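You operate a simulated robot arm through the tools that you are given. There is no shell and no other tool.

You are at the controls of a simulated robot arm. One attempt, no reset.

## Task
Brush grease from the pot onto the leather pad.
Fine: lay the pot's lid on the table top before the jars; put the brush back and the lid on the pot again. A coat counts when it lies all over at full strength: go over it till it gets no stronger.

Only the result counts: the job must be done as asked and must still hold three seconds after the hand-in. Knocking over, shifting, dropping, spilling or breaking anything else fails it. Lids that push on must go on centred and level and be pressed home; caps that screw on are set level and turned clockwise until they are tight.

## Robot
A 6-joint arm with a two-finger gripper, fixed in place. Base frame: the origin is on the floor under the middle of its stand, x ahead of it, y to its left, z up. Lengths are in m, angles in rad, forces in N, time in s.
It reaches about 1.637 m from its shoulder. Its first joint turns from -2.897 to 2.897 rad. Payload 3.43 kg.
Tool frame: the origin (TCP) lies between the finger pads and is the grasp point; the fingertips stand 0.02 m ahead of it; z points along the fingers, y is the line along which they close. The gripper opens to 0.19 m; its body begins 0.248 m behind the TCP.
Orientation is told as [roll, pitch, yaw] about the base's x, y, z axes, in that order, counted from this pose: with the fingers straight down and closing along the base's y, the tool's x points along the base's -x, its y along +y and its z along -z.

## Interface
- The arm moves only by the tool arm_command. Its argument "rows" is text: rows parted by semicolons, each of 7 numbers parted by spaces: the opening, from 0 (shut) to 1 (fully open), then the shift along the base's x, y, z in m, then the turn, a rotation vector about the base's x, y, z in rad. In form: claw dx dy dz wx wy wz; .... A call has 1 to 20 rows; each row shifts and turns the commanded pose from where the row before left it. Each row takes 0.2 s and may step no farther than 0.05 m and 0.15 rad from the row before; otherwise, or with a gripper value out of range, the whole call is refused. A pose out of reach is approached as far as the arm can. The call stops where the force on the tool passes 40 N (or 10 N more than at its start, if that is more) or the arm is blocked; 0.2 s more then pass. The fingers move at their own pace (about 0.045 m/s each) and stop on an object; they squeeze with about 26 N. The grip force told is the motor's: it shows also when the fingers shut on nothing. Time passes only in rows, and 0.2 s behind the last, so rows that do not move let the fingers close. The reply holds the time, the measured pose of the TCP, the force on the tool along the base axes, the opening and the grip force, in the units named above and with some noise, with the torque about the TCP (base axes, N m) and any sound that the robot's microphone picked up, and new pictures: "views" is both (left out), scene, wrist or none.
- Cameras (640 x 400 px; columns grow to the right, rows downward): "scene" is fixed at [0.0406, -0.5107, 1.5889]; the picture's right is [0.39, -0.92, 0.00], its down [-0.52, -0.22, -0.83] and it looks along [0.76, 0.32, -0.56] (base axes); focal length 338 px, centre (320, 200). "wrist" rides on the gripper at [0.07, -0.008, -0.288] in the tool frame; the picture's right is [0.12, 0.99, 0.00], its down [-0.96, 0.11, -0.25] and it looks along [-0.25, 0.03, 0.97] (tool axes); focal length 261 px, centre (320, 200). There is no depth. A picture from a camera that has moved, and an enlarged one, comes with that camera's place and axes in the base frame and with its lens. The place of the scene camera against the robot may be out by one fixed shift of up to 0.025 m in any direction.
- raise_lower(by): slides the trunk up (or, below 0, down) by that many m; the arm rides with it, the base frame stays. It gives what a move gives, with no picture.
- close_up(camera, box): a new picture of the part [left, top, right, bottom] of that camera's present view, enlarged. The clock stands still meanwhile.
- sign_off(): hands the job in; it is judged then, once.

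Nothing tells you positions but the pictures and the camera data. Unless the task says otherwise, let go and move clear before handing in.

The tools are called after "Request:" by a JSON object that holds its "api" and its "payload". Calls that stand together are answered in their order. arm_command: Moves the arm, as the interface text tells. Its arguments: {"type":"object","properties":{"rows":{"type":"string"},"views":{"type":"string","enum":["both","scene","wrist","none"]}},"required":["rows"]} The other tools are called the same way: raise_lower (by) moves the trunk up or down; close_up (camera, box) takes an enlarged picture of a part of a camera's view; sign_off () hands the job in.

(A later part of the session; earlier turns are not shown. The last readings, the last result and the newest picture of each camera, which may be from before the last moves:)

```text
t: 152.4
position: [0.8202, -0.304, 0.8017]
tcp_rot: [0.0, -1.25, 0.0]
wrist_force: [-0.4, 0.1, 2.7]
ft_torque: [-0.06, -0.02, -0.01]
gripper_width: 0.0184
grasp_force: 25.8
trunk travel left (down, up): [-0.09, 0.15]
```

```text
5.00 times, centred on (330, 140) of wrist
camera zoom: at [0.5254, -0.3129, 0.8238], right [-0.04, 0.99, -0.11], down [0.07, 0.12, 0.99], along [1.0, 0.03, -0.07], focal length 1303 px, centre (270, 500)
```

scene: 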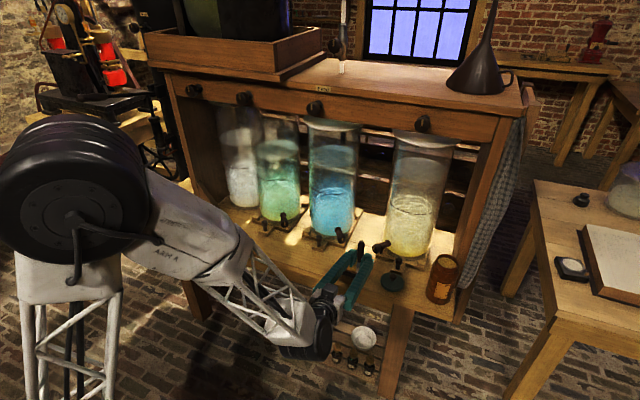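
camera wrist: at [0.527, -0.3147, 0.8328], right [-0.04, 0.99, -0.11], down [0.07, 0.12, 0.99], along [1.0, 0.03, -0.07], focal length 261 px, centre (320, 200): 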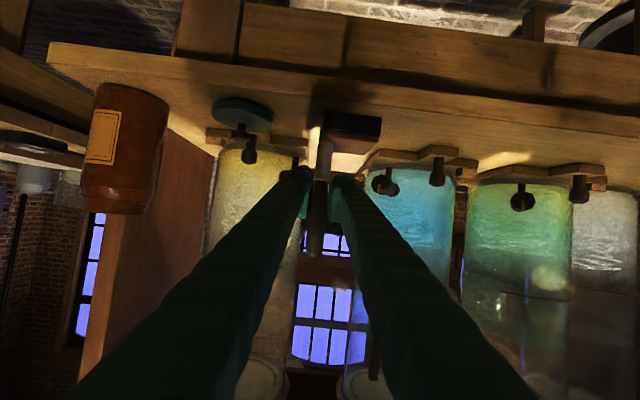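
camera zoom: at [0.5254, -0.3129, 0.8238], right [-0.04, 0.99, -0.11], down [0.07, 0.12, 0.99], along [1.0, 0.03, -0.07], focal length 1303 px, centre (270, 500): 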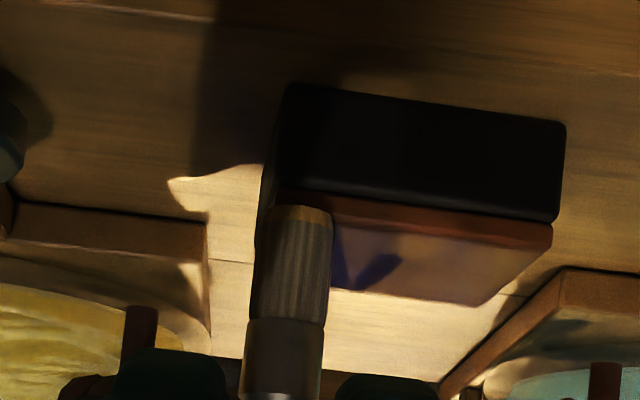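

Request:
{"api": "arm_command", "payload": {"rows": "0.0 0 0 -0.0004 0 0 0; 0.0 0.0009 0.0155 0 0 0 0; 0.0 0.0009 0.0155 0 0 0 0; 0.0 0.0009 0.0155 0 0 0 0; 0.0 0.0009 0.0155 0 0 0 0; 0.0 0 0 0 0 0 0", "views": "wrist"}}

Request:
{"api": "close_up", "payload": {"camera": "wrist", "box": [250, 90, 370, 180]}}

```text
t: 153.8
position: [0.8241, -0.2433, 0.8]
tcp_rot: [0.0, -1.249, -0.001]
wrist_force: [-1.9, -2.7, 16.9]
ft_torque: [-0.21, -0.17, -0.02]
gripper_width: 0.0183
grasp_force: 25.9
trunk travel left (down, up): [-0.09, 0.15]
camera wrist: at [0.5286, -0.2512, 0.8229], right [-0.04, 0.99, -0.11], down [0.07, 0.12, 0.99], along [1.0, 0.03, -0.07], focal length 261 px, centre (320, 200)
```

wrist: 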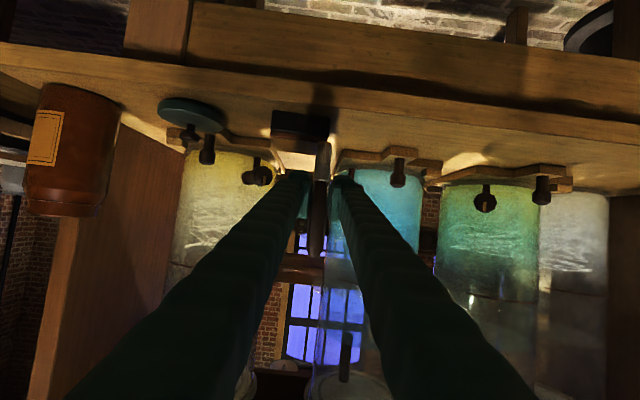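

```text
4.44 times, centred on (310, 135) of wrist
camera zoom: at [0.5286, -0.2512, 0.8229], right [-0.04, 0.99, -0.11], down [0.07, 0.12, 0.99], along [1.0, 0.03, -0.07], focal length 1158 px, centre (364, 489)
```

zoom: 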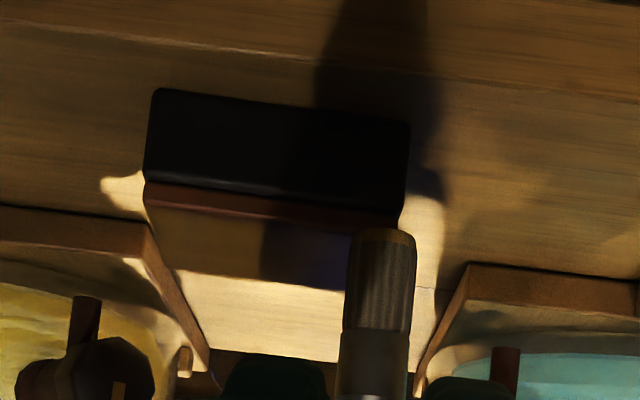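

Request:
{"api": "arm_command", "payload": {"rows": "0.0 -0.001 0 0.0003 0 0 0; 0.0 -0.0009 -0.0155 0 0 0 0; 0.0 -0.0009 -0.0155 0 0 0 0; 0.0 -0.0009 -0.0155 0 0 0 0; 0.0 -0.0009 -0.0155 0 0 0 0; 0.0 0 0 0 0 0 0; 0.0 0.003 0 -0.0002 0 0 0; 0.0 0.0009 0.0155 0 0 0 0; 0.0 0.0009 0.0155 0 0 0 0; 0.0 0.0009 0.0155 0 0 0 0; 0.0 0.0009 0.0155 0 0 0 0; 0.0 0 0 0 0 0 0", "views": "none"}}

```text
t: 156.4
position: [0.8276, -0.2433, 0.8004]
tcp_rot: [-0.001, -1.25, 0.0]
wrist_force: [0.0, 0.2, 0.9]
ft_torque: [-0.04, -0.01, -0.01]
gripper_width: 0.0184
grasp_force: 25.7
trunk travel left (down, up): [-0.09, 0.15]
```

Request:
{"api": "arm_command", "payload": {"rows": "0.0 -0.001 0 -0.0008 0 0 0; 0.0 -0.0009 -0.0155 0 0 0 0; 0.0 -0.0009 -0.0155 0 0 0 0; 0.0 -0.0009 -0.0155 0 0 0 0; 0.0 -0.0009 -0.0155 0 0 0 0; 0.0 0 0 0 0 0 0", "views": "none"}}

Request:
{"api": "arm_command", "payload": {"rows": "0.0 -0.002 0 0 0 0 0; 0.0 0.0009 0.0155 -0.0001 0 0 0; 0.0 0.0009 0.0155 -0.0001 0 0 0; 0.0 0.0009 0.0155 -0.0001 0 0 0; 0.0 0.0009 0.0155 -0.0001 0 0 0; 0.0 0 0 0 0 0 0", "views": "none"}}

```text
t: 157.8
position: [0.8213, -0.3053, 0.8011]
tcp_rot: [-0.001, -1.249, -0.001]
wrist_force: [1.0, 4.7, 15.3]
ft_torque: [0.21, -0.27, 0.04]
gripper_width: 0.0185
grasp_force: 26.5
trunk travel left (down, up): [-0.09, 0.15]
```

```text
t: 159.2
position: [0.8247, -0.2421, 0.7986]
tcp_rot: [-0.001, -1.25, 0.0]
wrist_force: [-3.5, -0.9, 8.8]
ft_torque: [-0.1, 0.04, -0.04]
gripper_width: 0.0184
grasp_force: 25.8
trunk travel left (down, up): [-0.09, 0.15]
```

Near edge done with good contact. Now a stroke along the left edge, then inspect.

Request:
{"api": "arm_command", "payload": {"rows": "0.0 0.0138 -0.0006 -0.0003 0 0 0; 0.0 0.0138 -0.0006 -0.0002 0 0 0; 0.0 0.0138 -0.0006 -0.0002 0 0 0; 0.0 0.0138 -0.0006 -0.0001 0 0 0; 0.0 0.0138 -0.0006 0 0 0 0; 0.0 0 0 0 0 0 0", "views": "none"}}

Request:
{"api": "arm_command", "payload": {"rows": "0.0 0 0 -0.0003 0 0 0; 0.0 -0.0007 -0.0155 0 0 0 0; 0.0 -0.0007 -0.0155 0 0 0 0; 0.0 -0.0007 -0.0155 0 0 0 0; 0.0 -0.0007 -0.0155 0 0 0 0; 0.0 0 0 0 0 0 0", "views": "none"}}

```text
t: 160.6
position: [0.8941, -0.2448, 0.7985]
tcp_rot: [0.001, -1.251, 0.002]
wrist_force: [0.0, 0.1, 13.6]
ft_torque: [-0.03, -0.15, 0.01]
gripper_width: 0.0186
grasp_force: 26.2
trunk travel left (down, up): [-0.09, 0.15]
```

```text
t: 162.0
position: [0.8911, -0.3087, 0.798]
tcp_rot: [0.0, -1.251, 0.0]
wrist_force: [-0.6, 5.2, 15.5]
ft_torque: [0.29, -0.21, 0.05]
gripper_width: 0.0183
grasp_force: 26.5
trunk travel left (down, up): [-0.09, 0.15]
```

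Request:
{"api": "arm_command", "payload": {"rows": "0.0 -0.0138 0.001 0.0003 0 0 0; 0.0 -0.0138 0.0006 0.0001 0 0 0; 0.0 -0.0138 0.0006 0 0 0 0; 0.0 -0.0138 0.0006 0 0 0 0; 0.0 -0.0138 0.0006 0 0 0 0; 0.0 0 0 0 0 0 0", "views": "none"}}

Request:
{"api": "arm_command", "payload": {"rows": "0.0 0.002 0.0103 0 0 0 0; 0.0 0.0138 -0.0006 -0.0003 0 0 0; 0.0 0.0138 -0.0006 -0.0002 0 0 0; 0.0 0.0138 -0.0006 -0.0001 0 0 0; 0.0 0.0138 -0.0006 -0.0001 0 0 0; 0.0 0.0115 -0.0006 0 0 0 0; 0.0 0 0 0 0 0 0", "views": "none"}}

```text
t: 163.4
position: [0.8208, -0.3042, 0.7996]
tcp_rot: [0.002, -1.247, -0.001]
wrist_force: [0.2, -0.1, 0.2]
ft_torque: [0.02, 0.02, 0.0]
gripper_width: 0.0184
grasp_force: 26.0
trunk travel left (down, up): [-0.09, 0.15]
```

```text
t: 165.0
position: [0.8913, -0.297, 0.7982]
tcp_rot: [0.001, -1.249, -0.001]
wrist_force: [-0.5, 0.5, 1.5]
ft_torque: [-0.02, -0.02, -0.01]
gripper_width: 0.0183
grasp_force: 26.1
trunk travel left (down, up): [-0.09, 0.15]
```

Request:
{"api": "arm_command", "payload": {"rows": "0.0 -0.01 0 0.045 0 0 0; 0.0 -0.01 -0.03 0.038 0 0 0; 0.0 -0.005 -0.035 0.034 0 0 0; 0.0 0 -0.045 0.02 0 0 0; 0.0 0 -0.048 0.01 0 0 0; 0.0 0 -0.048 0 0 0 0; 0.0 0 0 0 0 0 0", "views": "wrist"}}

Request:
{"api": "close_up", "payload": {"camera": "wrist", "box": [470, 10, 590, 85]}}

Request:
{"api": "close_up", "payload": {"camera": "scene", "box": [335, 250, 371, 275]}}

```text
t: 166.6
position: [0.8679, -0.5022, 0.9436]
tcp_rot: [0.002, -1.249, -0.001]
wrist_force: [0.6, -1.8, -0.2]
ft_torque: [0.0, -0.03, 0.01]
gripper_width: 0.0183
grasp_force: 26.3
trunk travel left (down, up): [-0.09, 0.15]
camera wrist: at [0.5726, -0.5104, 0.9669], right [-0.04, 0.99, -0.11], down [0.07, 0.12, 0.99], along [1.0, 0.03, -0.07], focal length 261 px, centre (320, 200)
```

wrist: 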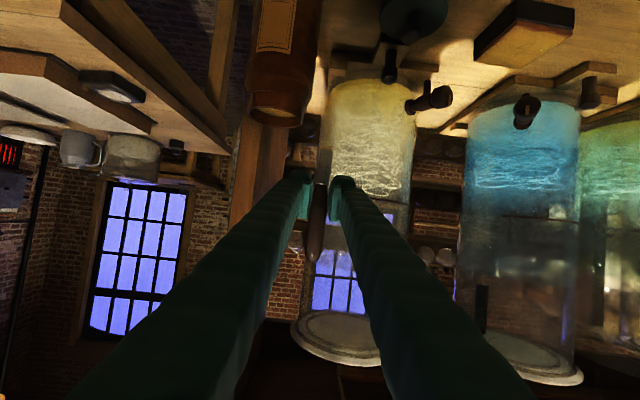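

```text
5.33 times, centred on (530, 48) of wrist
camera zoom: at [0.5726, -0.5104, 0.9669], right [-0.04, 0.99, -0.11], down [0.07, 0.12, 0.99], along [1.0, 0.03, -0.07], focal length 1390 px, centre (-800, 1013)
```

zoom: 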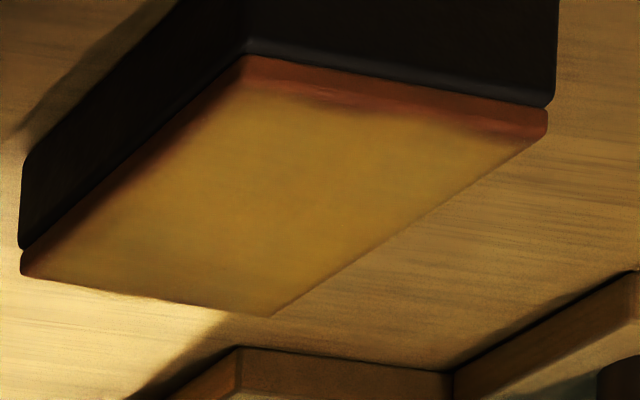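

```text
16.00 times, centred on (353, 262) of scene
camera zoom: at [0.0406, -0.5107, 1.5889], right [0.39, -0.92, 0.0], down [-0.52, -0.22, -0.83], along [0.76, 0.32, -0.56], focal length 5400 px, centre (-208, -800)
```

zoom: 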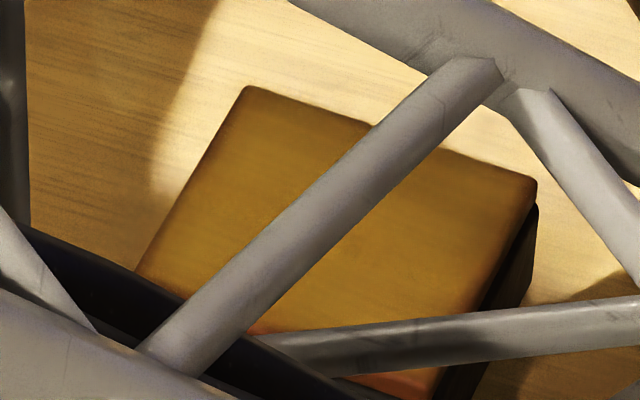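

Request:
{"api": "close_up", "payload": {"camera": "wrist", "box": [505, 15, 585, 55]}}

Request:
{"api": "close_up", "payload": {"camera": "wrist", "box": [470, 15, 530, 55]}}

```text
8.00 times, centred on (545, 35) of wrist
camera zoom: at [0.5726, -0.5104, 0.9669], right [-0.04, 0.99, -0.11], down [0.07, 0.12, 0.99], along [1.0, 0.03, -0.07], focal length 2085 px, centre (-1480, 1520)
```

zoom: 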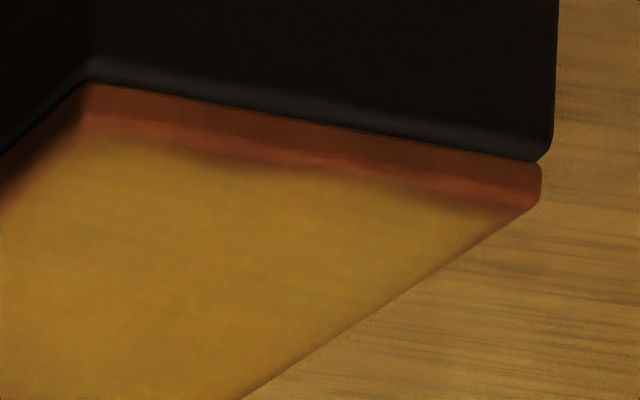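

```text
10.00 times, centred on (500, 35) of wrist
camera zoom: at [0.5726, -0.5104, 0.9669], right [-0.04, 0.99, -0.11], down [0.07, 0.12, 0.99], along [1.0, 0.03, -0.07], focal length 2606 px, centre (-1480, 1850)
```

zoom: 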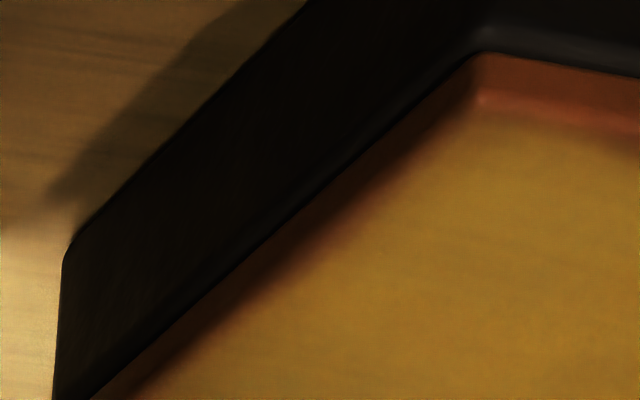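

The coat is even and golden; only a ~2–3 mm band along the near edge looks weaker. One more dip and a light perimeter pass will settle that.

Request:
{"api": "arm_command", "payload": {"rows": "0.0 0 0 0.012 0 0 0; 0.0 -0.003 -0.03 0.005 0 0 0; 0.0 -0.002 -0.031 0 0 0 0; 0.0 0 0 0 0 0 0; 0.0 0 0 -0.02 0 0 0; 0.0 0 0 -0.02 0 0 0; 0.0 0 0 -0.008 0 0 0; 0.0 0 0 0 0 0 0", "views": "wrist"}}

Request:
{"api": "close_up", "payload": {"camera": "wrist", "box": [250, 60, 390, 190]}}

```text
t: 168.4
position: [0.863, -0.5646, 0.9127]
tcp_rot: [0.002, -1.25, -0.003]
wrist_force: [0.1, 0.9, -0.6]
ft_torque: [-0.02, 0.01, 0.01]
gripper_width: 0.0187
grasp_force: 26.0
trunk travel left (down, up): [-0.09, 0.15]
camera wrist: at [0.567, -0.5734, 0.9358], right [-0.04, 0.99, -0.11], down [0.07, 0.11, 0.99], along [1.0, 0.03, -0.07], focal length 261 px, centre (320, 200)
```

wrist: 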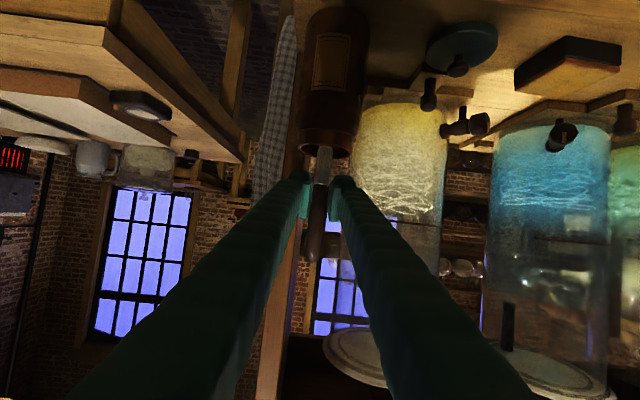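

```text
3.08 times, centred on (320, 125) of wrist
camera zoom: at [0.567, -0.5734, 0.9358], right [-0.04, 0.99, -0.11], down [0.07, 0.11, 0.99], along [1.0, 0.03, -0.07], focal length 802 px, centre (320, 431)
```

zoom: 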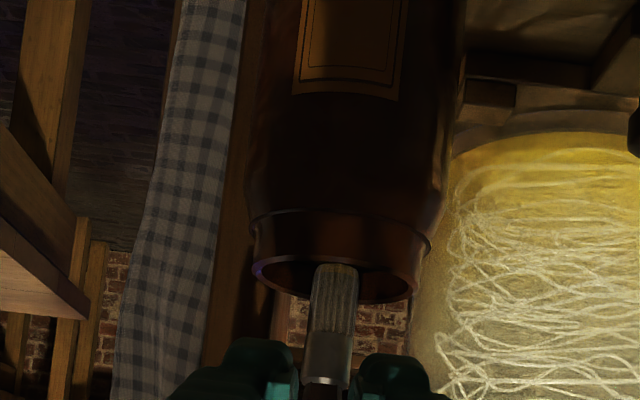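

Request:
{"api": "arm_command", "payload": {"rows": "0.0 0 0 -0.002 0 0 0; 0.0 0 0 -0.0015 0 0 0; 0.0 0 0 -0.001 0 0 0; 0.0 0 0 0 0 0 0", "views": "none"}}

Request:
{"api": "arm_command", "payload": {"rows": "0.0 0 0 -0.001 0 0 0; 0.0 0 0 -0.0005 0 0 0; 0.0 0 0 0 0 0 0", "views": "none"}}

```text
t: 169.4
position: [0.8601, -0.5647, 0.9091]
tcp_rot: [0.003, -1.248, -0.001]
wrist_force: [0.3, 0.0, 0.2]
ft_torque: [-0.01, 0.02, -0.02]
gripper_width: 0.0188
grasp_force: 26.1
trunk travel left (down, up): [-0.09, 0.15]
```

```text
t: 170.2
position: [0.8607, -0.5645, 0.9071]
tcp_rot: [0.002, -1.249, -0.001]
wrist_force: [0.7, -0.8, -0.7]
ft_torque: [-0.04, 0.02, -0.03]
gripper_width: 0.0183
grasp_force: 25.6
trunk travel left (down, up): [-0.09, 0.15]
```

Request:
{"api": "arm_command", "payload": {"rows": "0.0 0 0 -0.001 0 0 0; 0.0 0 0 -0.0005 0 0 0; 0.0 0 0 0 0 0 0", "views": "none"}}

Request:
{"api": "arm_command", "payload": {"rows": "0.0 0 0 -0.0008 0 0 0; 0.0 0 0 0 0 0 0", "views": "none"}}

```text
t: 171.0
position: [0.8612, -0.5651, 0.9065]
tcp_rot: [0.003, -1.25, -0.002]
wrist_force: [-0.2, -0.1, -0.2]
ft_torque: [-0.01, 0.0, -0.01]
gripper_width: 0.0181
grasp_force: 26.2
trunk travel left (down, up): [-0.09, 0.15]
```

```text
t: 171.6
position: [0.8604, -0.5655, 0.906]
tcp_rot: [0.002, -1.251, -0.003]
wrist_force: [-0.1, 0.8, -0.3]
ft_torque: [-0.03, 0.01, 0.02]
gripper_width: 0.0181
grasp_force: 26.1
trunk travel left (down, up): [-0.09, 0.15]
```

Request:
{"api": "arm_command", "payload": {"rows": "0.0 0 0 -0.001 0 0 0; 0.0 0 0 -0.0005 0 0 0; 0.0 0 0 0 0 0 0", "views": "none"}}

Request:
{"api": "arm_command", "payload": {"rows": "0.0 0 0 -0.0007 0 0 0; 0.0 0 0 0 0 0 0", "views": "none"}}

```text
t: 172.4
position: [0.8613, -0.5637, 0.904]
tcp_rot: [0.002, -1.249, -0.002]
wrist_force: [-0.5, 0.1, 1.6]
ft_torque: [-0.03, 0.02, -0.04]
gripper_width: 0.0186
grasp_force: 26.2
trunk travel left (down, up): [-0.09, 0.15]
```

```text
t: 173.0
position: [0.8619, -0.5656, 0.9044]
tcp_rot: [0.0, -1.251, -0.001]
wrist_force: [-1.7, 0.1, 8.3]
ft_torque: [0.04, 0.0, 0.0]
gripper_width: 0.0182
grasp_force: 26.0
trunk travel left (down, up): [-0.09, 0.15]
```

Request:
{"api": "arm_command", "payload": {"rows": "0.0 0 0.004 0 0 0 0; 0.0 0 -0.008 0 0 0 0; 0.0 0 0.004 0 0 0 0; 0.0 0 0 0.02 0 0 0; 0.0 0 0 0.03 0 0 0; 0.0 0 0 0.02 0 0 0; 0.0 0 0.048 0 0 0 0; 0.0 0 0.048 0 0 0 0; 0.0 0 0.048 0 0 0 0; 0.0 0 0.038 -0.03 0 0 0; 0.0 0 0.038 -0.03 0 0 0; 0.0 -0.01 0.036 -0.03 0 0 0; 0.0 -0.015 0.004 -0.04 0 0 0; 0.0 -0.0155 0 -0.04 0 0 0; 0.0 0 0 0 0 0 0", "views": "wrist"}}

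Request:
{"api": "close_up", "payload": {"camera": "wrist", "box": [280, 100, 380, 180]}}

```text
t: 176.2
position: [0.8204, -0.3052, 0.8049]
tcp_rot: [0.002, -1.25, -0.002]
wrist_force: [-0.2, 0.2, -0.4]
ft_torque: [-0.02, 0.01, -0.06]
gripper_width: 0.0184
grasp_force: 25.8
trunk travel left (down, up): [-0.09, 0.15]
camera wrist: at [0.5243, -0.3131, 0.8265], right [-0.04, 0.99, -0.11], down [0.07, 0.12, 0.99], along [1.0, 0.03, -0.07], focal length 261 px, centre (320, 200)
```

wrist: 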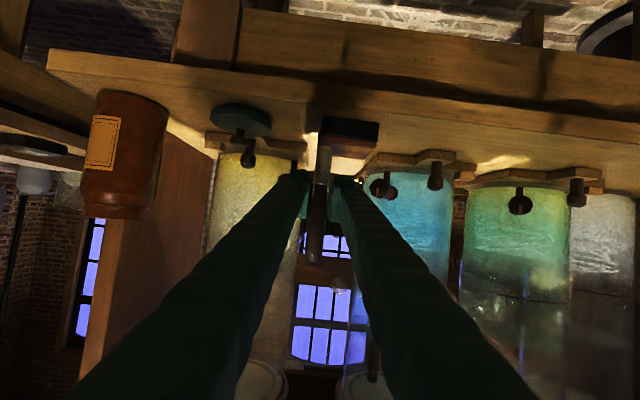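

```text
5.00 times, centred on (330, 140) of wrist
camera zoom: at [0.5243, -0.3131, 0.8265], right [-0.04, 0.99, -0.11], down [0.07, 0.12, 0.99], along [1.0, 0.03, -0.07], focal length 1303 px, centre (270, 500)
```

zoom: 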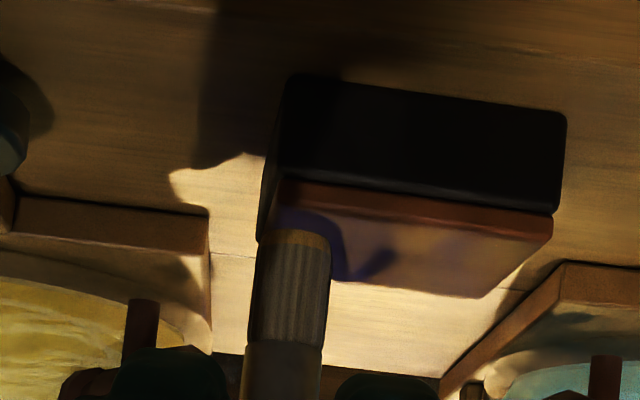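

Request:
{"api": "arm_command", "payload": {"rows": "0.0 0 0.001 -0.005 0 0 0; 0.0 0 0 -0.003 0 0 0; 0.0 0 0 -0.002 0 0 0; 0.0 0 0 0 0 0 0", "views": "none"}}

Request:
{"api": "arm_command", "payload": {"rows": "0.0 0 0 -0.001 0 0 0; 0.0 0 0 0 0 0 0", "views": "none"}}

```text
t: 177.2
position: [0.8203, -0.3041, 0.7956]
tcp_rot: [-0.001, -1.251, 0.002]
wrist_force: [-1.1, 0.8, 20.5]
ft_torque: [0.03, -0.31, -0.02]
gripper_width: 0.0185
grasp_force: 25.5
trunk travel left (down, up): [-0.09, 0.15]
```

```text
t: 177.8
position: [0.818, -0.3041, 0.7941]
tcp_rot: [0.0, -1.25, -0.001]
wrist_force: [1.0, -0.1, 19.0]
ft_torque: [-0.06, -0.43, 0.0]
gripper_width: 0.0183
grasp_force: 25.9
trunk travel left (down, up): [-0.09, 0.15]
```

Request:
{"api": "arm_command", "payload": {"rows": "0.0 0.001 0 0.0008 0 0 0; 0.0 0.0009 0.0155 0 0 0 0; 0.0 0.0009 0.0155 0 0 0 0; 0.0 0.0009 0.0155 0 0 0 0; 0.0 0.0009 0.0155 0 0 0 0; 0.0 0 0 0 0 0 0", "views": "none"}}

Request:
{"api": "arm_command", "payload": {"rows": "0.0 -0.001 0.001 -0.0002 0 0 0; 0.0 -0.0009 -0.0155 0 0 0 0; 0.0 -0.0009 -0.0155 0 0 0 0; 0.0 -0.0009 -0.0155 0 0 0 0; 0.0 -0.0009 -0.0155 0 0 0 0; 0.0 0 0 0 0 0 0", "views": "none"}}

```text
t: 179.2
position: [0.825, -0.2424, 0.7939]
tcp_rot: [0.002, -1.249, 0.0]
wrist_force: [0.1, -1.1, 8.5]
ft_torque: [-0.01, -0.08, 0.0]
gripper_width: 0.0185
grasp_force: 25.9
trunk travel left (down, up): [-0.09, 0.15]
```

```text
t: 180.6
position: [0.8196, -0.3055, 0.7941]
tcp_rot: [0.001, -1.247, -0.003]
wrist_force: [-0.6, -0.3, 0.0]
ft_torque: [0.0, 0.03, -0.04]
gripper_width: 0.0184
grasp_force: 26.0
trunk travel left (down, up): [-0.09, 0.15]
```

Request:
{"api": "arm_command", "payload": {"rows": "0.0 0.001 0 -0.0008 0 0 0; 0.0 0 0 0 0 0 0", "views": "none"}}

Request:
{"api": "arm_command", "payload": {"rows": "0.0 0 0 -0.0005 0 0 0; 0.0 0.0009 0.0155 0 0 0 0; 0.0 0.0009 0.0155 0 0 0 0; 0.0 0.0009 0.0155 0 0 0 0; 0.0 0.0009 0.0155 0 0 0 0; 0.0 0 0 0 0 0 0", "views": "none"}}

```text
t: 181.2
position: [0.8204, -0.3048, 0.793]
tcp_rot: [-0.001, -1.25, 0.001]
wrist_force: [-1.1, -1.2, 7.0]
ft_torque: [-0.05, -0.11, 0.0]
gripper_width: 0.0186
grasp_force: 26.0
trunk travel left (down, up): [-0.09, 0.15]
```

```text
t: 182.6
position: [0.8261, -0.2396, 0.7934]
tcp_rot: [0.0, -1.249, -0.002]
wrist_force: [0.9, -2.5, 15.0]
ft_torque: [-0.19, -0.21, -0.04]
gripper_width: 0.0181
grasp_force: 25.9
trunk travel left (down, up): [-0.09, 0.15]
```

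Request:
{"api": "arm_command", "payload": {"rows": "0.0 0.0138 -0.0012 -0.0003 0 0 0; 0.0 0.0138 -0.0006 -0.0002 0 0 0; 0.0 0.0138 -0.0006 -0.0002 0 0 0; 0.0 0.0138 -0.0006 -0.0001 0 0 0; 0.0 0.0125 -0.0006 0 0 0 0; 0.0 0 0 0 0 0 0", "views": "none"}}

Request:
{"api": "arm_command", "payload": {"rows": "0.0 0 0 -0.0003 0 0 0; 0.0 -0.0007 -0.0155 0 0 0 0; 0.0 -0.0007 -0.0155 0 0 0 0; 0.0 -0.0007 -0.0155 0 0 0 0; 0.0 -0.0007 -0.0155 0 0 0 0; 0.0 0 0 0 0 0 0", "views": "none"}}

```text
t: 184.0
position: [0.8905, -0.2431, 0.7921]
tcp_rot: [0.0, -1.249, 0.0]
wrist_force: [-2.7, 0.1, 13.9]
ft_torque: [-0.07, -0.03, 0.0]
gripper_width: 0.0183
grasp_force: 25.7
trunk travel left (down, up): [-0.09, 0.15]
```

```text
t: 185.4
position: [0.8894, -0.3042, 0.7913]
tcp_rot: [-0.001, -1.249, -0.001]
wrist_force: [1.0, 4.0, 15.2]
ft_torque: [0.25, -0.2, 0.11]
gripper_width: 0.0185
grasp_force: 26.3
trunk travel left (down, up): [-0.09, 0.15]
```

Good firm contact. Now the interior lines once more, working back toward the near edge.

Request:
{"api": "arm_command", "payload": {"rows": "0.0 -0.01 0 0.0001 0 0 0; 0.0 0.0007 0.0158 0 0 0 0; 0.0 0.0007 0.0158 0 0 0 0; 0.0 0.0007 0.0158 0 0 0 0; 0.0 0.0007 0.0158 0 0 0 0; 0.0 0 0 0 0 0 0; 0.0 -0.01 0.0004 -0.0001 0 0 0; 0.0 -0.0007 -0.0158 0 0 0 0; 0.0 -0.0007 -0.0158 0 0 0 0; 0.0 -0.0007 -0.0158 0 0 0 0; 0.0 -0.0007 -0.0158 0 0 0 0; 0.0 0 0 0 0 0 0", "views": "none"}}

Request:
{"api": "arm_command", "payload": {"rows": "0.0 -0.01 0 -0.0001 0 0 0; 0.0 0.0007 0.0158 0 0 0 0; 0.0 0.0007 0.0158 0 0 0 0; 0.0 0.0007 0.0158 0 0 0 0; 0.0 0.0007 0.0158 0 0 0 0; 0.0 0 0 0 0 0 0; 0.0 -0.01 0.0004 -0.0001 0 0 0; 0.0 -0.0007 -0.0158 0 0 0 0; 0.0 -0.0007 -0.0158 0 0 0 0; 0.0 -0.0007 -0.0158 0 0 0 0; 0.0 -0.0007 -0.0158 0 0 0 0; 0.0 0 0 0 0 0 0", "views": "none"}}

```text
t: 188.0
position: [0.8704, -0.3077, 0.7905]
tcp_rot: [0.003, -1.248, -0.001]
wrist_force: [-1.9, 0.2, 2.3]
ft_torque: [-0.01, 0.02, -0.02]
gripper_width: 0.0186
grasp_force: 26.1
trunk travel left (down, up): [-0.09, 0.15]
```

```text
t: 190.6
position: [0.8497, -0.3058, 0.7899]
tcp_rot: [0.0, -1.249, -0.001]
wrist_force: [1.1, 1.0, 7.7]
ft_torque: [0.06, -0.14, -0.01]
gripper_width: 0.0184
grasp_force: 25.8
trunk travel left (down, up): [-0.09, 0.15]
```

Request:
{"api": "arm_command", "payload": {"rows": "0.0 -0.009 0 -0.0001 0 0 0; 0.0 0.0007 0.0158 0 0 0 0; 0.0 0.0007 0.0158 0 0 0 0; 0.0 0.0007 0.0158 0 0 0 0; 0.0 0.0007 0.0158 0 0 0 0; 0.0 0 0 0 0 0 0; 0.0 -0.009 0.0004 -0.0001 0 0 0; 0.0 -0.0007 -0.0158 0 0 0 0; 0.0 -0.0007 -0.0158 0 0 0 0; 0.0 -0.0007 -0.0158 0 0 0 0; 0.0 -0.0007 -0.0158 0 0 0 0; 0.0 0 0 0 0 0 0", "views": "none"}}

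Request:
{"api": "arm_command", "payload": {"rows": "0.0 -0.01 0 -0.0001 0 0 0; 0.0 0.0009 0.0158 0 0 0 0; 0.0 0.0009 0.0158 0 0 0 0; 0.0 0.0009 0.0158 0 0 0 0; 0.0 0.0009 0.0158 0 0 0 0; 0.0 0 0 0 0 0 0", "views": "none"}}

```text
t: 193.2
position: [0.8285, -0.3063, 0.7894]
tcp_rot: [0.003, -1.251, 0.0]
wrist_force: [0.6, 4.7, 12.4]
ft_torque: [0.23, -0.2, 0.02]
gripper_width: 0.0183
grasp_force: 26.2
trunk travel left (down, up): [-0.09, 0.15]
```

```text
t: 194.6
position: [0.8231, -0.2409, 0.7892]
tcp_rot: [0.003, -1.25, -0.001]
wrist_force: [0.0, -0.1, -0.9]
ft_torque: [0.0, -0.03, 0.0]
gripper_width: 0.0186
grasp_force: 26.3
trunk travel left (down, up): [-0.09, 0.15]
```

Request:
{"api": "arm_command", "payload": {"rows": "0.0 0.01 0 0.045 0 0 0; 0.0 0.01 -0.03 0.038 0 0 0; 0.0 0.01 -0.035 0.034 0 0 0; 0.0 0.01 -0.045 0.02 0 0 0; 0.0 0 -0.048 0.015 0 0 0; 0.0 0 -0.048 0 0 0 0; 0.0 0 -0.048 0 0 0 0; 0.0 0 0 0 0 0 0", "views": "wrist"}}

Request:
{"api": "close_up", "payload": {"camera": "wrist", "box": [470, 10, 590, 85]}}

Request:
{"api": "close_up", "payload": {"camera": "wrist", "box": [505, 10, 585, 55]}}

Request:
{"api": "close_up", "payload": {"camera": "scene", "box": [335, 250, 371, 275]}}

```text
refused: row 4 steps farther than a row can; nothing moved
```

```text
5.33 times, centred on (530, 48) of wrist
camera zoom: at [0.5282, -0.2492, 0.812], right [-0.04, 0.99, -0.11], down [0.07, 0.11, 0.99], along [1.0, 0.03, -0.07], focal length 1390 px, centre (-800, 1013)
```

zoom: 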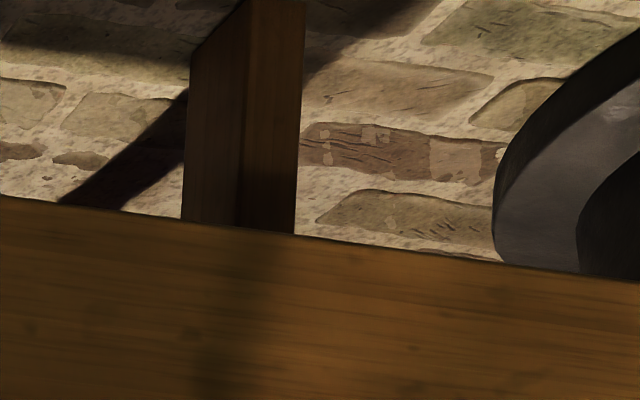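

```text
8.00 times, centred on (545, 32) of wrist
camera zoom: at [0.5282, -0.2492, 0.812], right [-0.04, 0.99, -0.11], down [0.07, 0.11, 0.99], along [1.0, 0.03, -0.07], focal length 2085 px, centre (-1480, 1540)
```

zoom: 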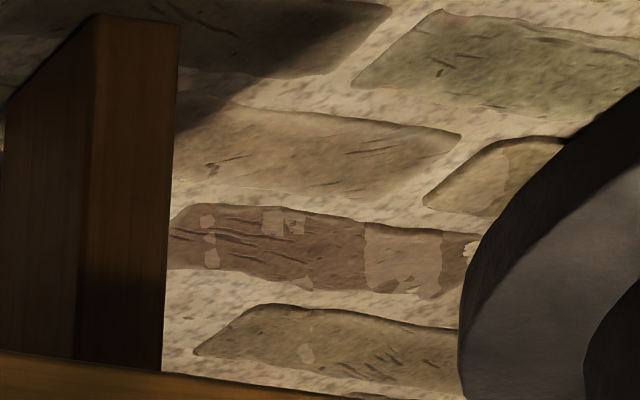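

```text
16.00 times, centred on (353, 262) of scene
camera zoom: at [0.0406, -0.5107, 1.5889], right [0.39, -0.92, 0.0], down [-0.52, -0.22, -0.83], along [0.76, 0.32, -0.56], focal length 5400 px, centre (-208, -800)
```

zoom: 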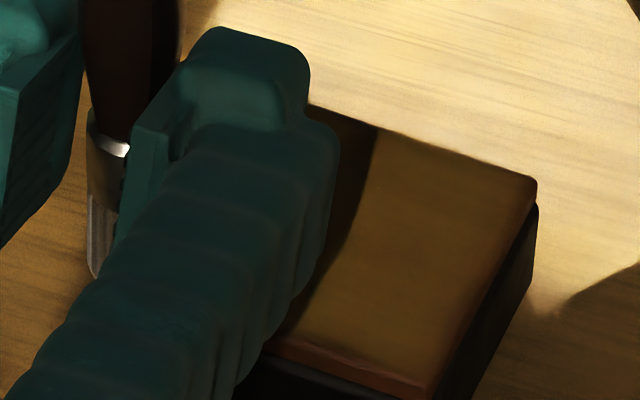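

Request:
{"api": "arm_command", "payload": {"rows": "0.0 0.01 0 0.045 0 0 0; 0.0 0.01 -0.03 0.036 0 0 0; 0.0 0.01 -0.033 0.034 0 0 0; 0.0 0.01 -0.042 0.02 0 0 0; 0.0 0 -0.046 0.015 0 0 0; 0.0 0 -0.048 0 0 0 0; 0.0 0 -0.048 0 0 0 0; 0.0 0 -0.01 0 0 0 0; 0.0 0 0 0 0 0 0", "views": "wrist"}}

Request:
{"api": "close_up", "payload": {"camera": "wrist", "box": [470, 10, 590, 85]}}

Request:
{"api": "close_up", "payload": {"camera": "wrist", "box": [505, 10, 585, 55]}}

Request:
{"api": "close_up", "payload": {"camera": "scene", "box": [335, 250, 371, 275]}}

```text
t: 196.6
position: [0.8647, -0.4975, 0.9386]
tcp_rot: [0.001, -1.249, -0.001]
wrist_force: [-0.1, 0.8, -1.4]
ft_torque: [0.01, 0.02, 0.03]
gripper_width: 0.0185
grasp_force: 25.7
trunk travel left (down, up): [-0.09, 0.15]
camera wrist: at [0.5696, -0.5063, 0.9608], right [-0.04, 0.99, -0.11], down [0.07, 0.11, 0.99], along [1.0, 0.03, -0.07], focal length 261 px, centre (320, 200)
```

wrist: 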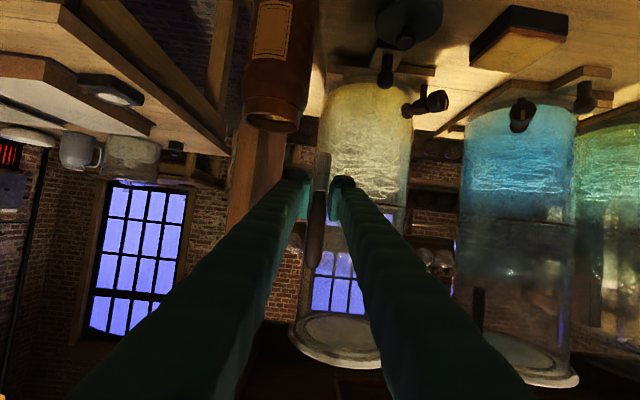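

```text
5.33 times, centred on (530, 48) of wrist
camera zoom: at [0.5696, -0.5063, 0.9608], right [-0.04, 0.99, -0.11], down [0.07, 0.11, 0.99], along [1.0, 0.03, -0.07], focal length 1390 px, centre (-800, 1013)
```

zoom: 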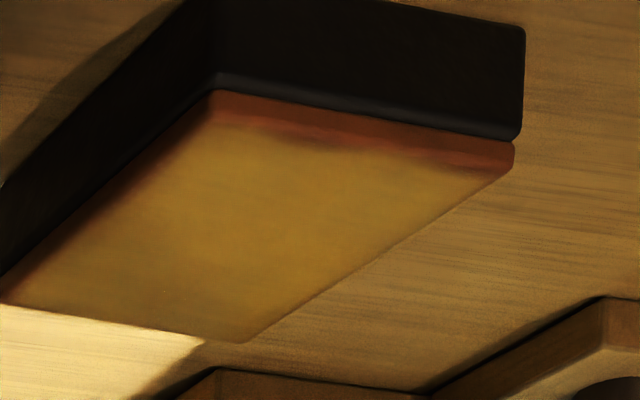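

```text
8.00 times, centred on (545, 32) of wrist
camera zoom: at [0.5696, -0.5063, 0.9608], right [-0.04, 0.99, -0.11], down [0.07, 0.11, 0.99], along [1.0, 0.03, -0.07], focal length 2085 px, centre (-1480, 1540)
```

zoom: 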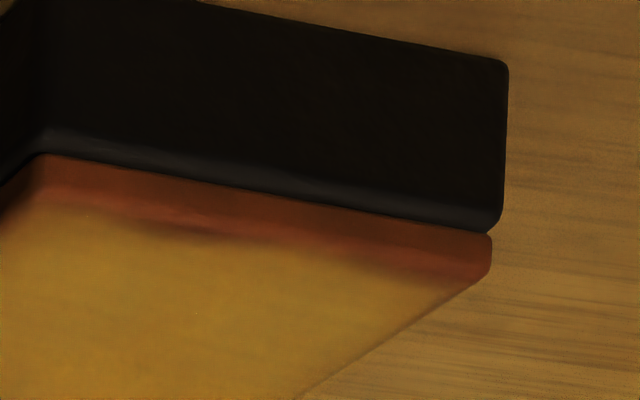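

```text
16.00 times, centred on (353, 262) of scene
camera zoom: at [0.0406, -0.5107, 1.5889], right [0.39, -0.92, 0.0], down [-0.52, -0.22, -0.83], along [0.76, 0.32, -0.56], focal length 5400 px, centre (-208, -800)
```

zoom: 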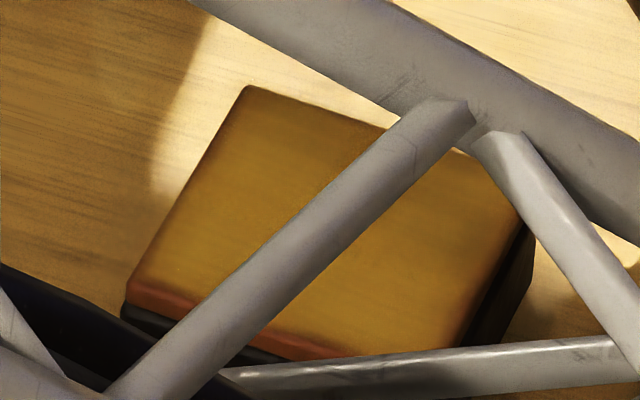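

The coat is uniformly golden to the edges and no longer changes between passes. Now the brush goes back. First I check how it sits in the grip.

Request:
{"api": "close_up", "payload": {"camera": "wrist", "box": [270, 130, 370, 280]}}

Request:
{"api": "close_up", "payload": {"camera": "scene", "box": [390, 190, 486, 290]}}

```text
2.67 times, centred on (320, 205) of wrist
camera zoom: at [0.5696, -0.5063, 0.9608], right [-0.04, 0.99, -0.11], down [0.07, 0.11, 0.99], along [1.0, 0.03, -0.07], focal length 695 px, centre (320, 187)
```

zoom: 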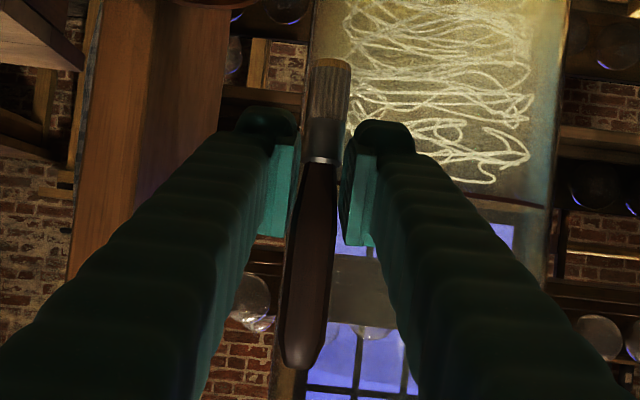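

```text
4.00 times, centred on (438, 240) of scene
camera zoom: at [0.0406, -0.5107, 1.5889], right [0.39, -0.92, 0.0], down [-0.52, -0.22, -0.83], along [0.76, 0.32, -0.56], focal length 1350 px, centre (-152, 40)
```

zoom: 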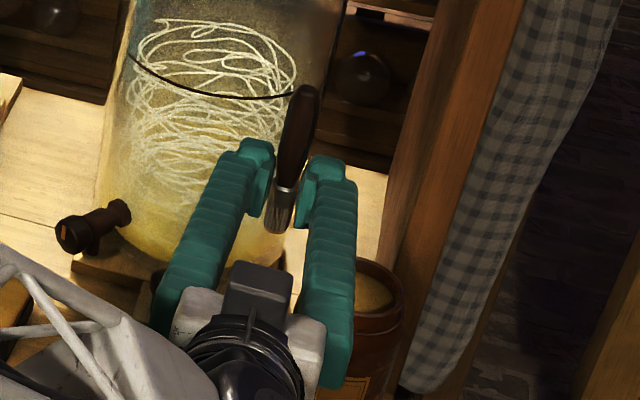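

Request:
{"api": "raise_lower", "payload": {"by": 0.06}}

```text
t: 197.6
position: [0.8643, -0.4974, 0.9985]
tcp_rot: [0.001, -1.251, -0.001]
wrist_force: [0.0, 0.1, -0.9]
ft_torque: [-0.02, 0.0, 0.01]
gripper_width: 0.0181
grasp_force: 25.9
trunk travel left (down, up): [-0.15, 0.09]
```

Request:
{"api": "arm_command", "payload": {"rows": "0.0 -0.02 0.02 0 0 0.15 0; 0.0 -0.02 0.02 0 0 0.15 0; 0.0 -0.02 0.02 0 0 0.15 0; 0.0 -0.02 0.02 0 0 0.15 0; 0.0 -0.02 0.02 0 0 0.15 0; 0.0 -0.02 0.02 0 0 0.15 0; 0.0 -0.02 0.02 0 0 0.15 0; 0.0 -0.02 0.02 0 0 0.15 0; 0.0 -0.02 0.02 0 0 0.05 0; 0.0 0 0 0 0 0 0", "views": "both"}}

Request:
{"api": "close_up", "payload": {"camera": "scene", "box": [310, 190, 406, 290]}}

Request:
{"api": "close_up", "payload": {"camera": "wrist", "box": [250, 100, 390, 250]}}

```text
t: 199.8
position: [0.6856, -0.3182, 0.9971]
tcp_rot: [0.0, 0.003, -0.001]
wrist_force: [0.1, 0.4, -0.3]
ft_torque: [0.01, 0.02, -0.01]
gripper_width: 0.0183
grasp_force: 25.8
trunk travel left (down, up): [-0.15, 0.09]
camera wrist: at [0.6157, -0.3266, 1.2834], right [-0.12, 0.99, 0.0], down [0.96, 0.11, 0.25], along [0.24, 0.03, -0.97], focal length 261 px, centre (320, 200)
```

scene: 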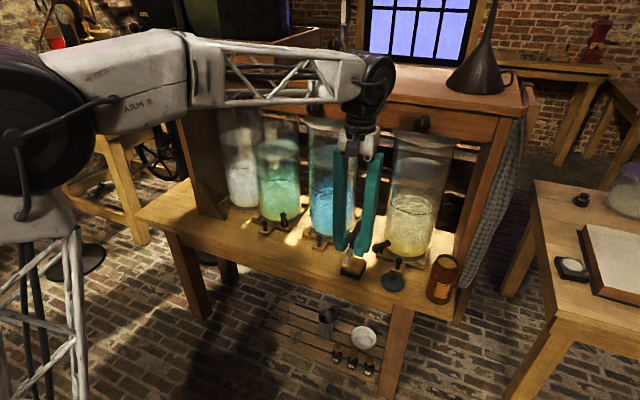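
wrist: 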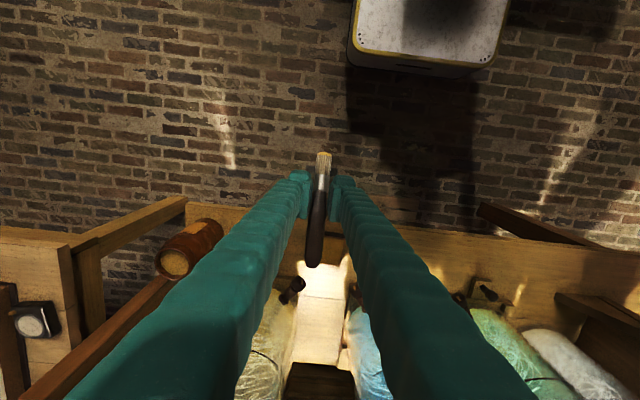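

```text
4.00 times, centred on (358, 240) of scene
camera zoom: at [0.0406, -0.5107, 1.5889], right [0.39, -0.92, 0.0], down [-0.52, -0.22, -0.83], along [0.76, 0.32, -0.56], focal length 1350 px, centre (168, 40)
```

zoom: 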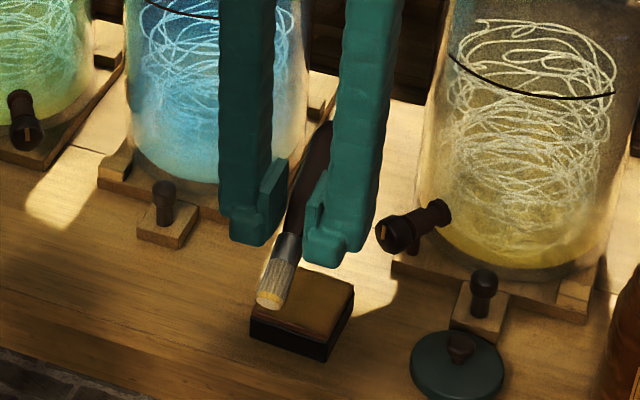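

```text
2.67 times, centred on (320, 175) of wrist
camera zoom: at [0.6157, -0.3266, 1.2834], right [-0.12, 0.99, 0.0], down [0.96, 0.11, 0.25], along [0.24, 0.03, -0.97], focal length 695 px, centre (320, 267)
```

zoom: 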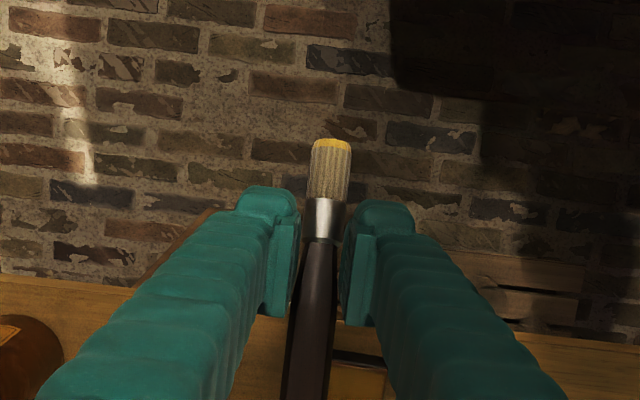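

The brush has only slid along its axis in the grip (about 43 mm, no rotation), so laying it back needs the TCP at about (0.853, -0.0355). I turn the tool back to the pick-up orientation.

Request:
{"api": "arm_command", "payload": {"rows": "0.0 0 0.0257 0 0 0 0.15; 0.0 0 0.0257 0 0 0 0.15; 0.0 0 0.0257 0 0 0 0.15; 0.0 0 0.0257 0 0 0 0.15; 0.0 0 0.0257 0 0 0 0.15; 0.0 0 0.0257 0 0 0 0.15; 0.0 0 0.0257 0 0 0 0.15; 0.0 0 0.0257 0 0 0 0.15; 0.0 0 0.0257 0 0 0 0.15; 0.0 0 0.0257 0 0 0 0.15; 0.0 0 0.0257 0 0 0 0.0708; 0.0 0 0 -0.04 -0.15 0 0; 0.0 0 0 -0.04 -0.15 0 0; 0.0 0 0 -0.045 0 0 0; 0.0 0 0 -0.045 0 0 0; 0.0 0 0 -0.045 0 0 0; 0.0 0 0 0 0 0 0", "views": "both"}}

Request:
{"api": "close_up", "payload": {"camera": "wrist", "box": [160, 60, 400, 260]}}

Request:
{"api": "close_up", "payload": {"camera": "scene", "box": [200, 200, 330, 300]}}

```text
t: 203.4
position: [0.6887, -0.0322, 0.784]
tcp_rot: [0.001, 0.299, 1.569]
wrist_force: [-1.1, 0.4, -0.4]
ft_torque: [-0.03, 0.0, 0.02]
gripper_width: 0.0185
grasp_force: 26.0
trunk travel left (down, up): [-0.15, 0.09]
camera wrist: at [0.696, -0.014, 1.0778], right [-0.99, -0.11, 0.04], down [-0.11, 0.99, -0.05], along [-0.03, -0.05, -1.0], focal length 261 px, centre (320, 200)
```

scene: 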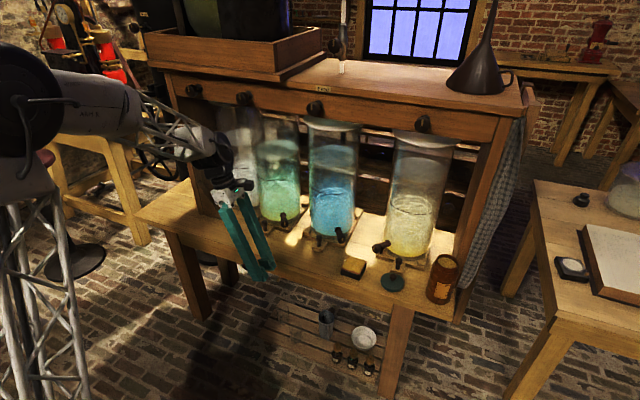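
wrist: 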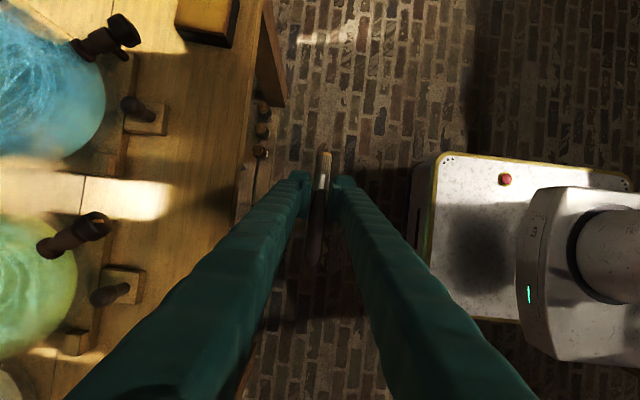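

```text
2.00 times, centred on (280, 160) of wrist
camera zoom: at [0.696, -0.014, 1.0778], right [-0.99, -0.11, 0.04], down [-0.11, 0.99, -0.05], along [-0.03, -0.05, -1.0], focal length 521 px, centre (400, 280)
```

zoom: 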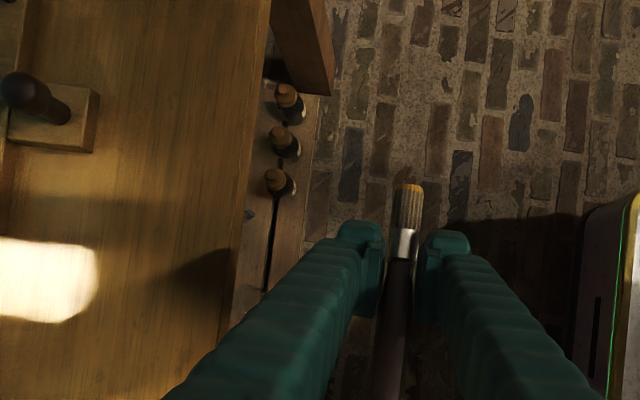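

```text
4.00 times, centred on (265, 250) of scene
camera zoom: at [0.0406, -0.5107, 1.5889], right [0.39, -0.92, 0.0], down [-0.52, -0.22, -0.83], along [0.76, 0.32, -0.56], focal length 1350 px, centre (540, 0)
```

zoom: 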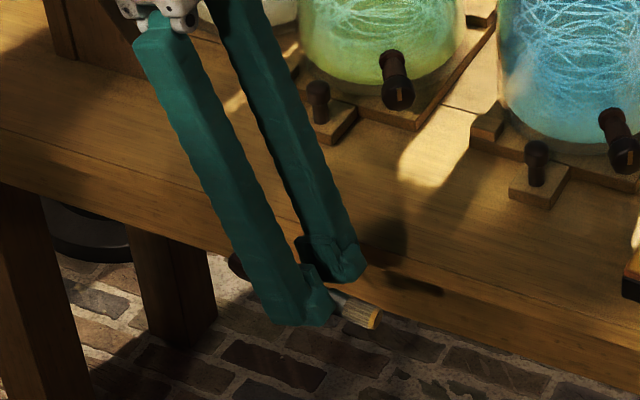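

Request:
{"api": "close_up", "payload": {"camera": "scene", "box": [335, 252, 371, 277]}}

Request:
{"api": "close_up", "payload": {"camera": "wrist", "box": [170, 0, 250, 55]}}

```text
16.00 times, centred on (353, 264) of scene
camera zoom: at [0.0406, -0.5107, 1.5889], right [0.39, -0.92, 0.0], down [-0.52, -0.22, -0.83], along [0.76, 0.32, -0.56], focal length 5400 px, centre (-208, -832)
```

zoom: 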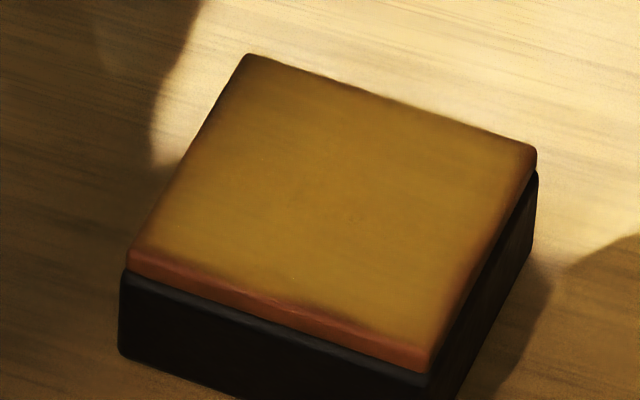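

```text
7.27 times, centred on (210, 28) of wrist
camera zoom: at [0.696, -0.014, 1.0778], right [-0.99, -0.11, 0.04], down [-0.11, 0.99, -0.05], along [-0.03, -0.05, -1.0], focal length 1896 px, centre (1120, 1454)
```

zoom: 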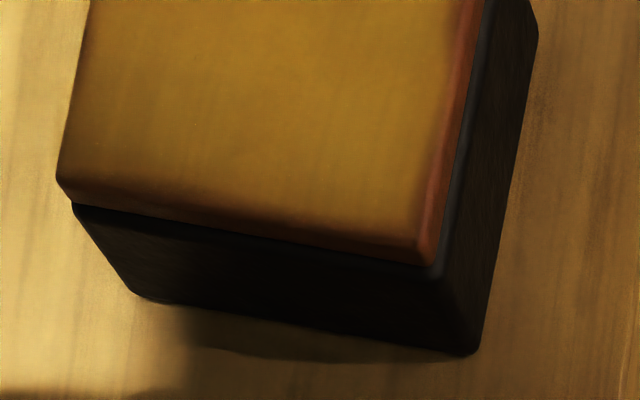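

The pad is evenly golden in full light. I now carry the brush in low over its place.

Request:
{"api": "arm_command", "payload": {"rows": "0.0 0 -0.0035 -0.025 0 0 0; 0.0 0.042 0 0 0 0 0; 0.0 0.042 0 0 0 0 0; 0.0 0.042 0 0 0 0 0; 0.0 0.0405 0 0 0 0 0; 0.0 0 0 0 0 0 0", "views": "both"}}

Request:
{"api": "close_up", "payload": {"camera": "wrist", "box": [220, 60, 420, 260]}}

Request:
{"api": "close_up", "payload": {"camera": "scene", "box": [240, 200, 340, 280]}}

```text
t: 204.8
position: [0.8507, -0.0372, 0.7582]
tcp_rot: [-0.002, 0.3, 1.568]
wrist_force: [-0.1, -0.2, -0.8]
ft_torque: [-0.02, 0.0, 0.0]
gripper_width: 0.0183
grasp_force: 25.8
trunk travel left (down, up): [-0.15, 0.09]
camera wrist: at [0.8597, -0.0188, 1.0512], right [-0.99, -0.11, 0.04], down [-0.11, 0.99, -0.05], along [-0.03, -0.05, -1.0], focal length 261 px, centre (320, 200)
```

scene: 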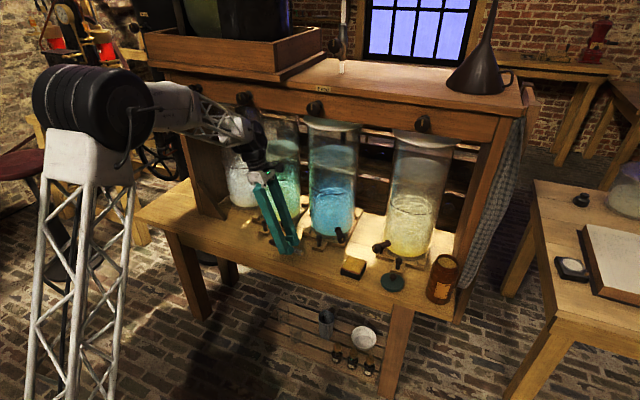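
wrist: 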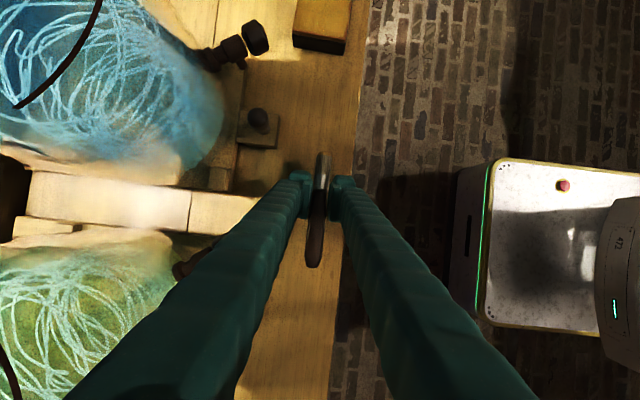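

```text
2.00 times, centred on (320, 160) of wrist
camera zoom: at [0.8597, -0.0188, 1.0512], right [-0.99, -0.11, 0.04], down [-0.11, 0.99, -0.05], along [-0.03, -0.05, -1.0], focal length 521 px, centre (320, 280)
```

zoom: 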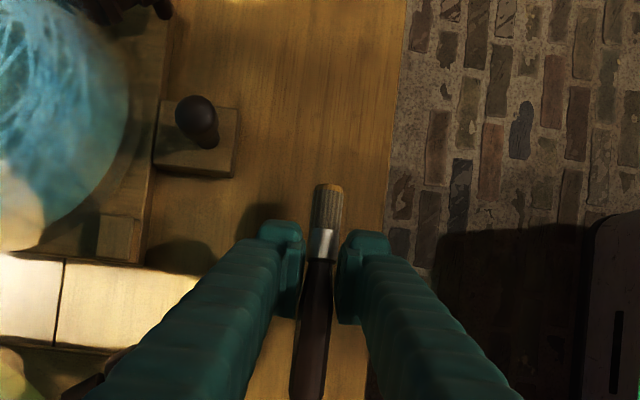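

```text
5.00 times, centred on (290, 240) of scene
camera zoom: at [0.0406, -0.5107, 1.5889], right [0.39, -0.92, 0.0], down [-0.52, -0.22, -0.83], along [0.76, 0.32, -0.56], focal length 1688 px, centre (470, 0)
```

zoom: 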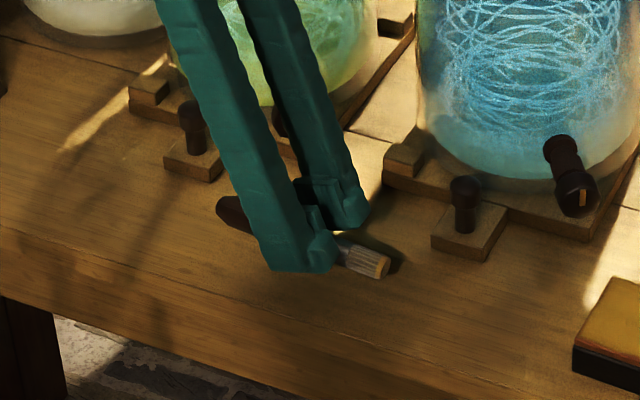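

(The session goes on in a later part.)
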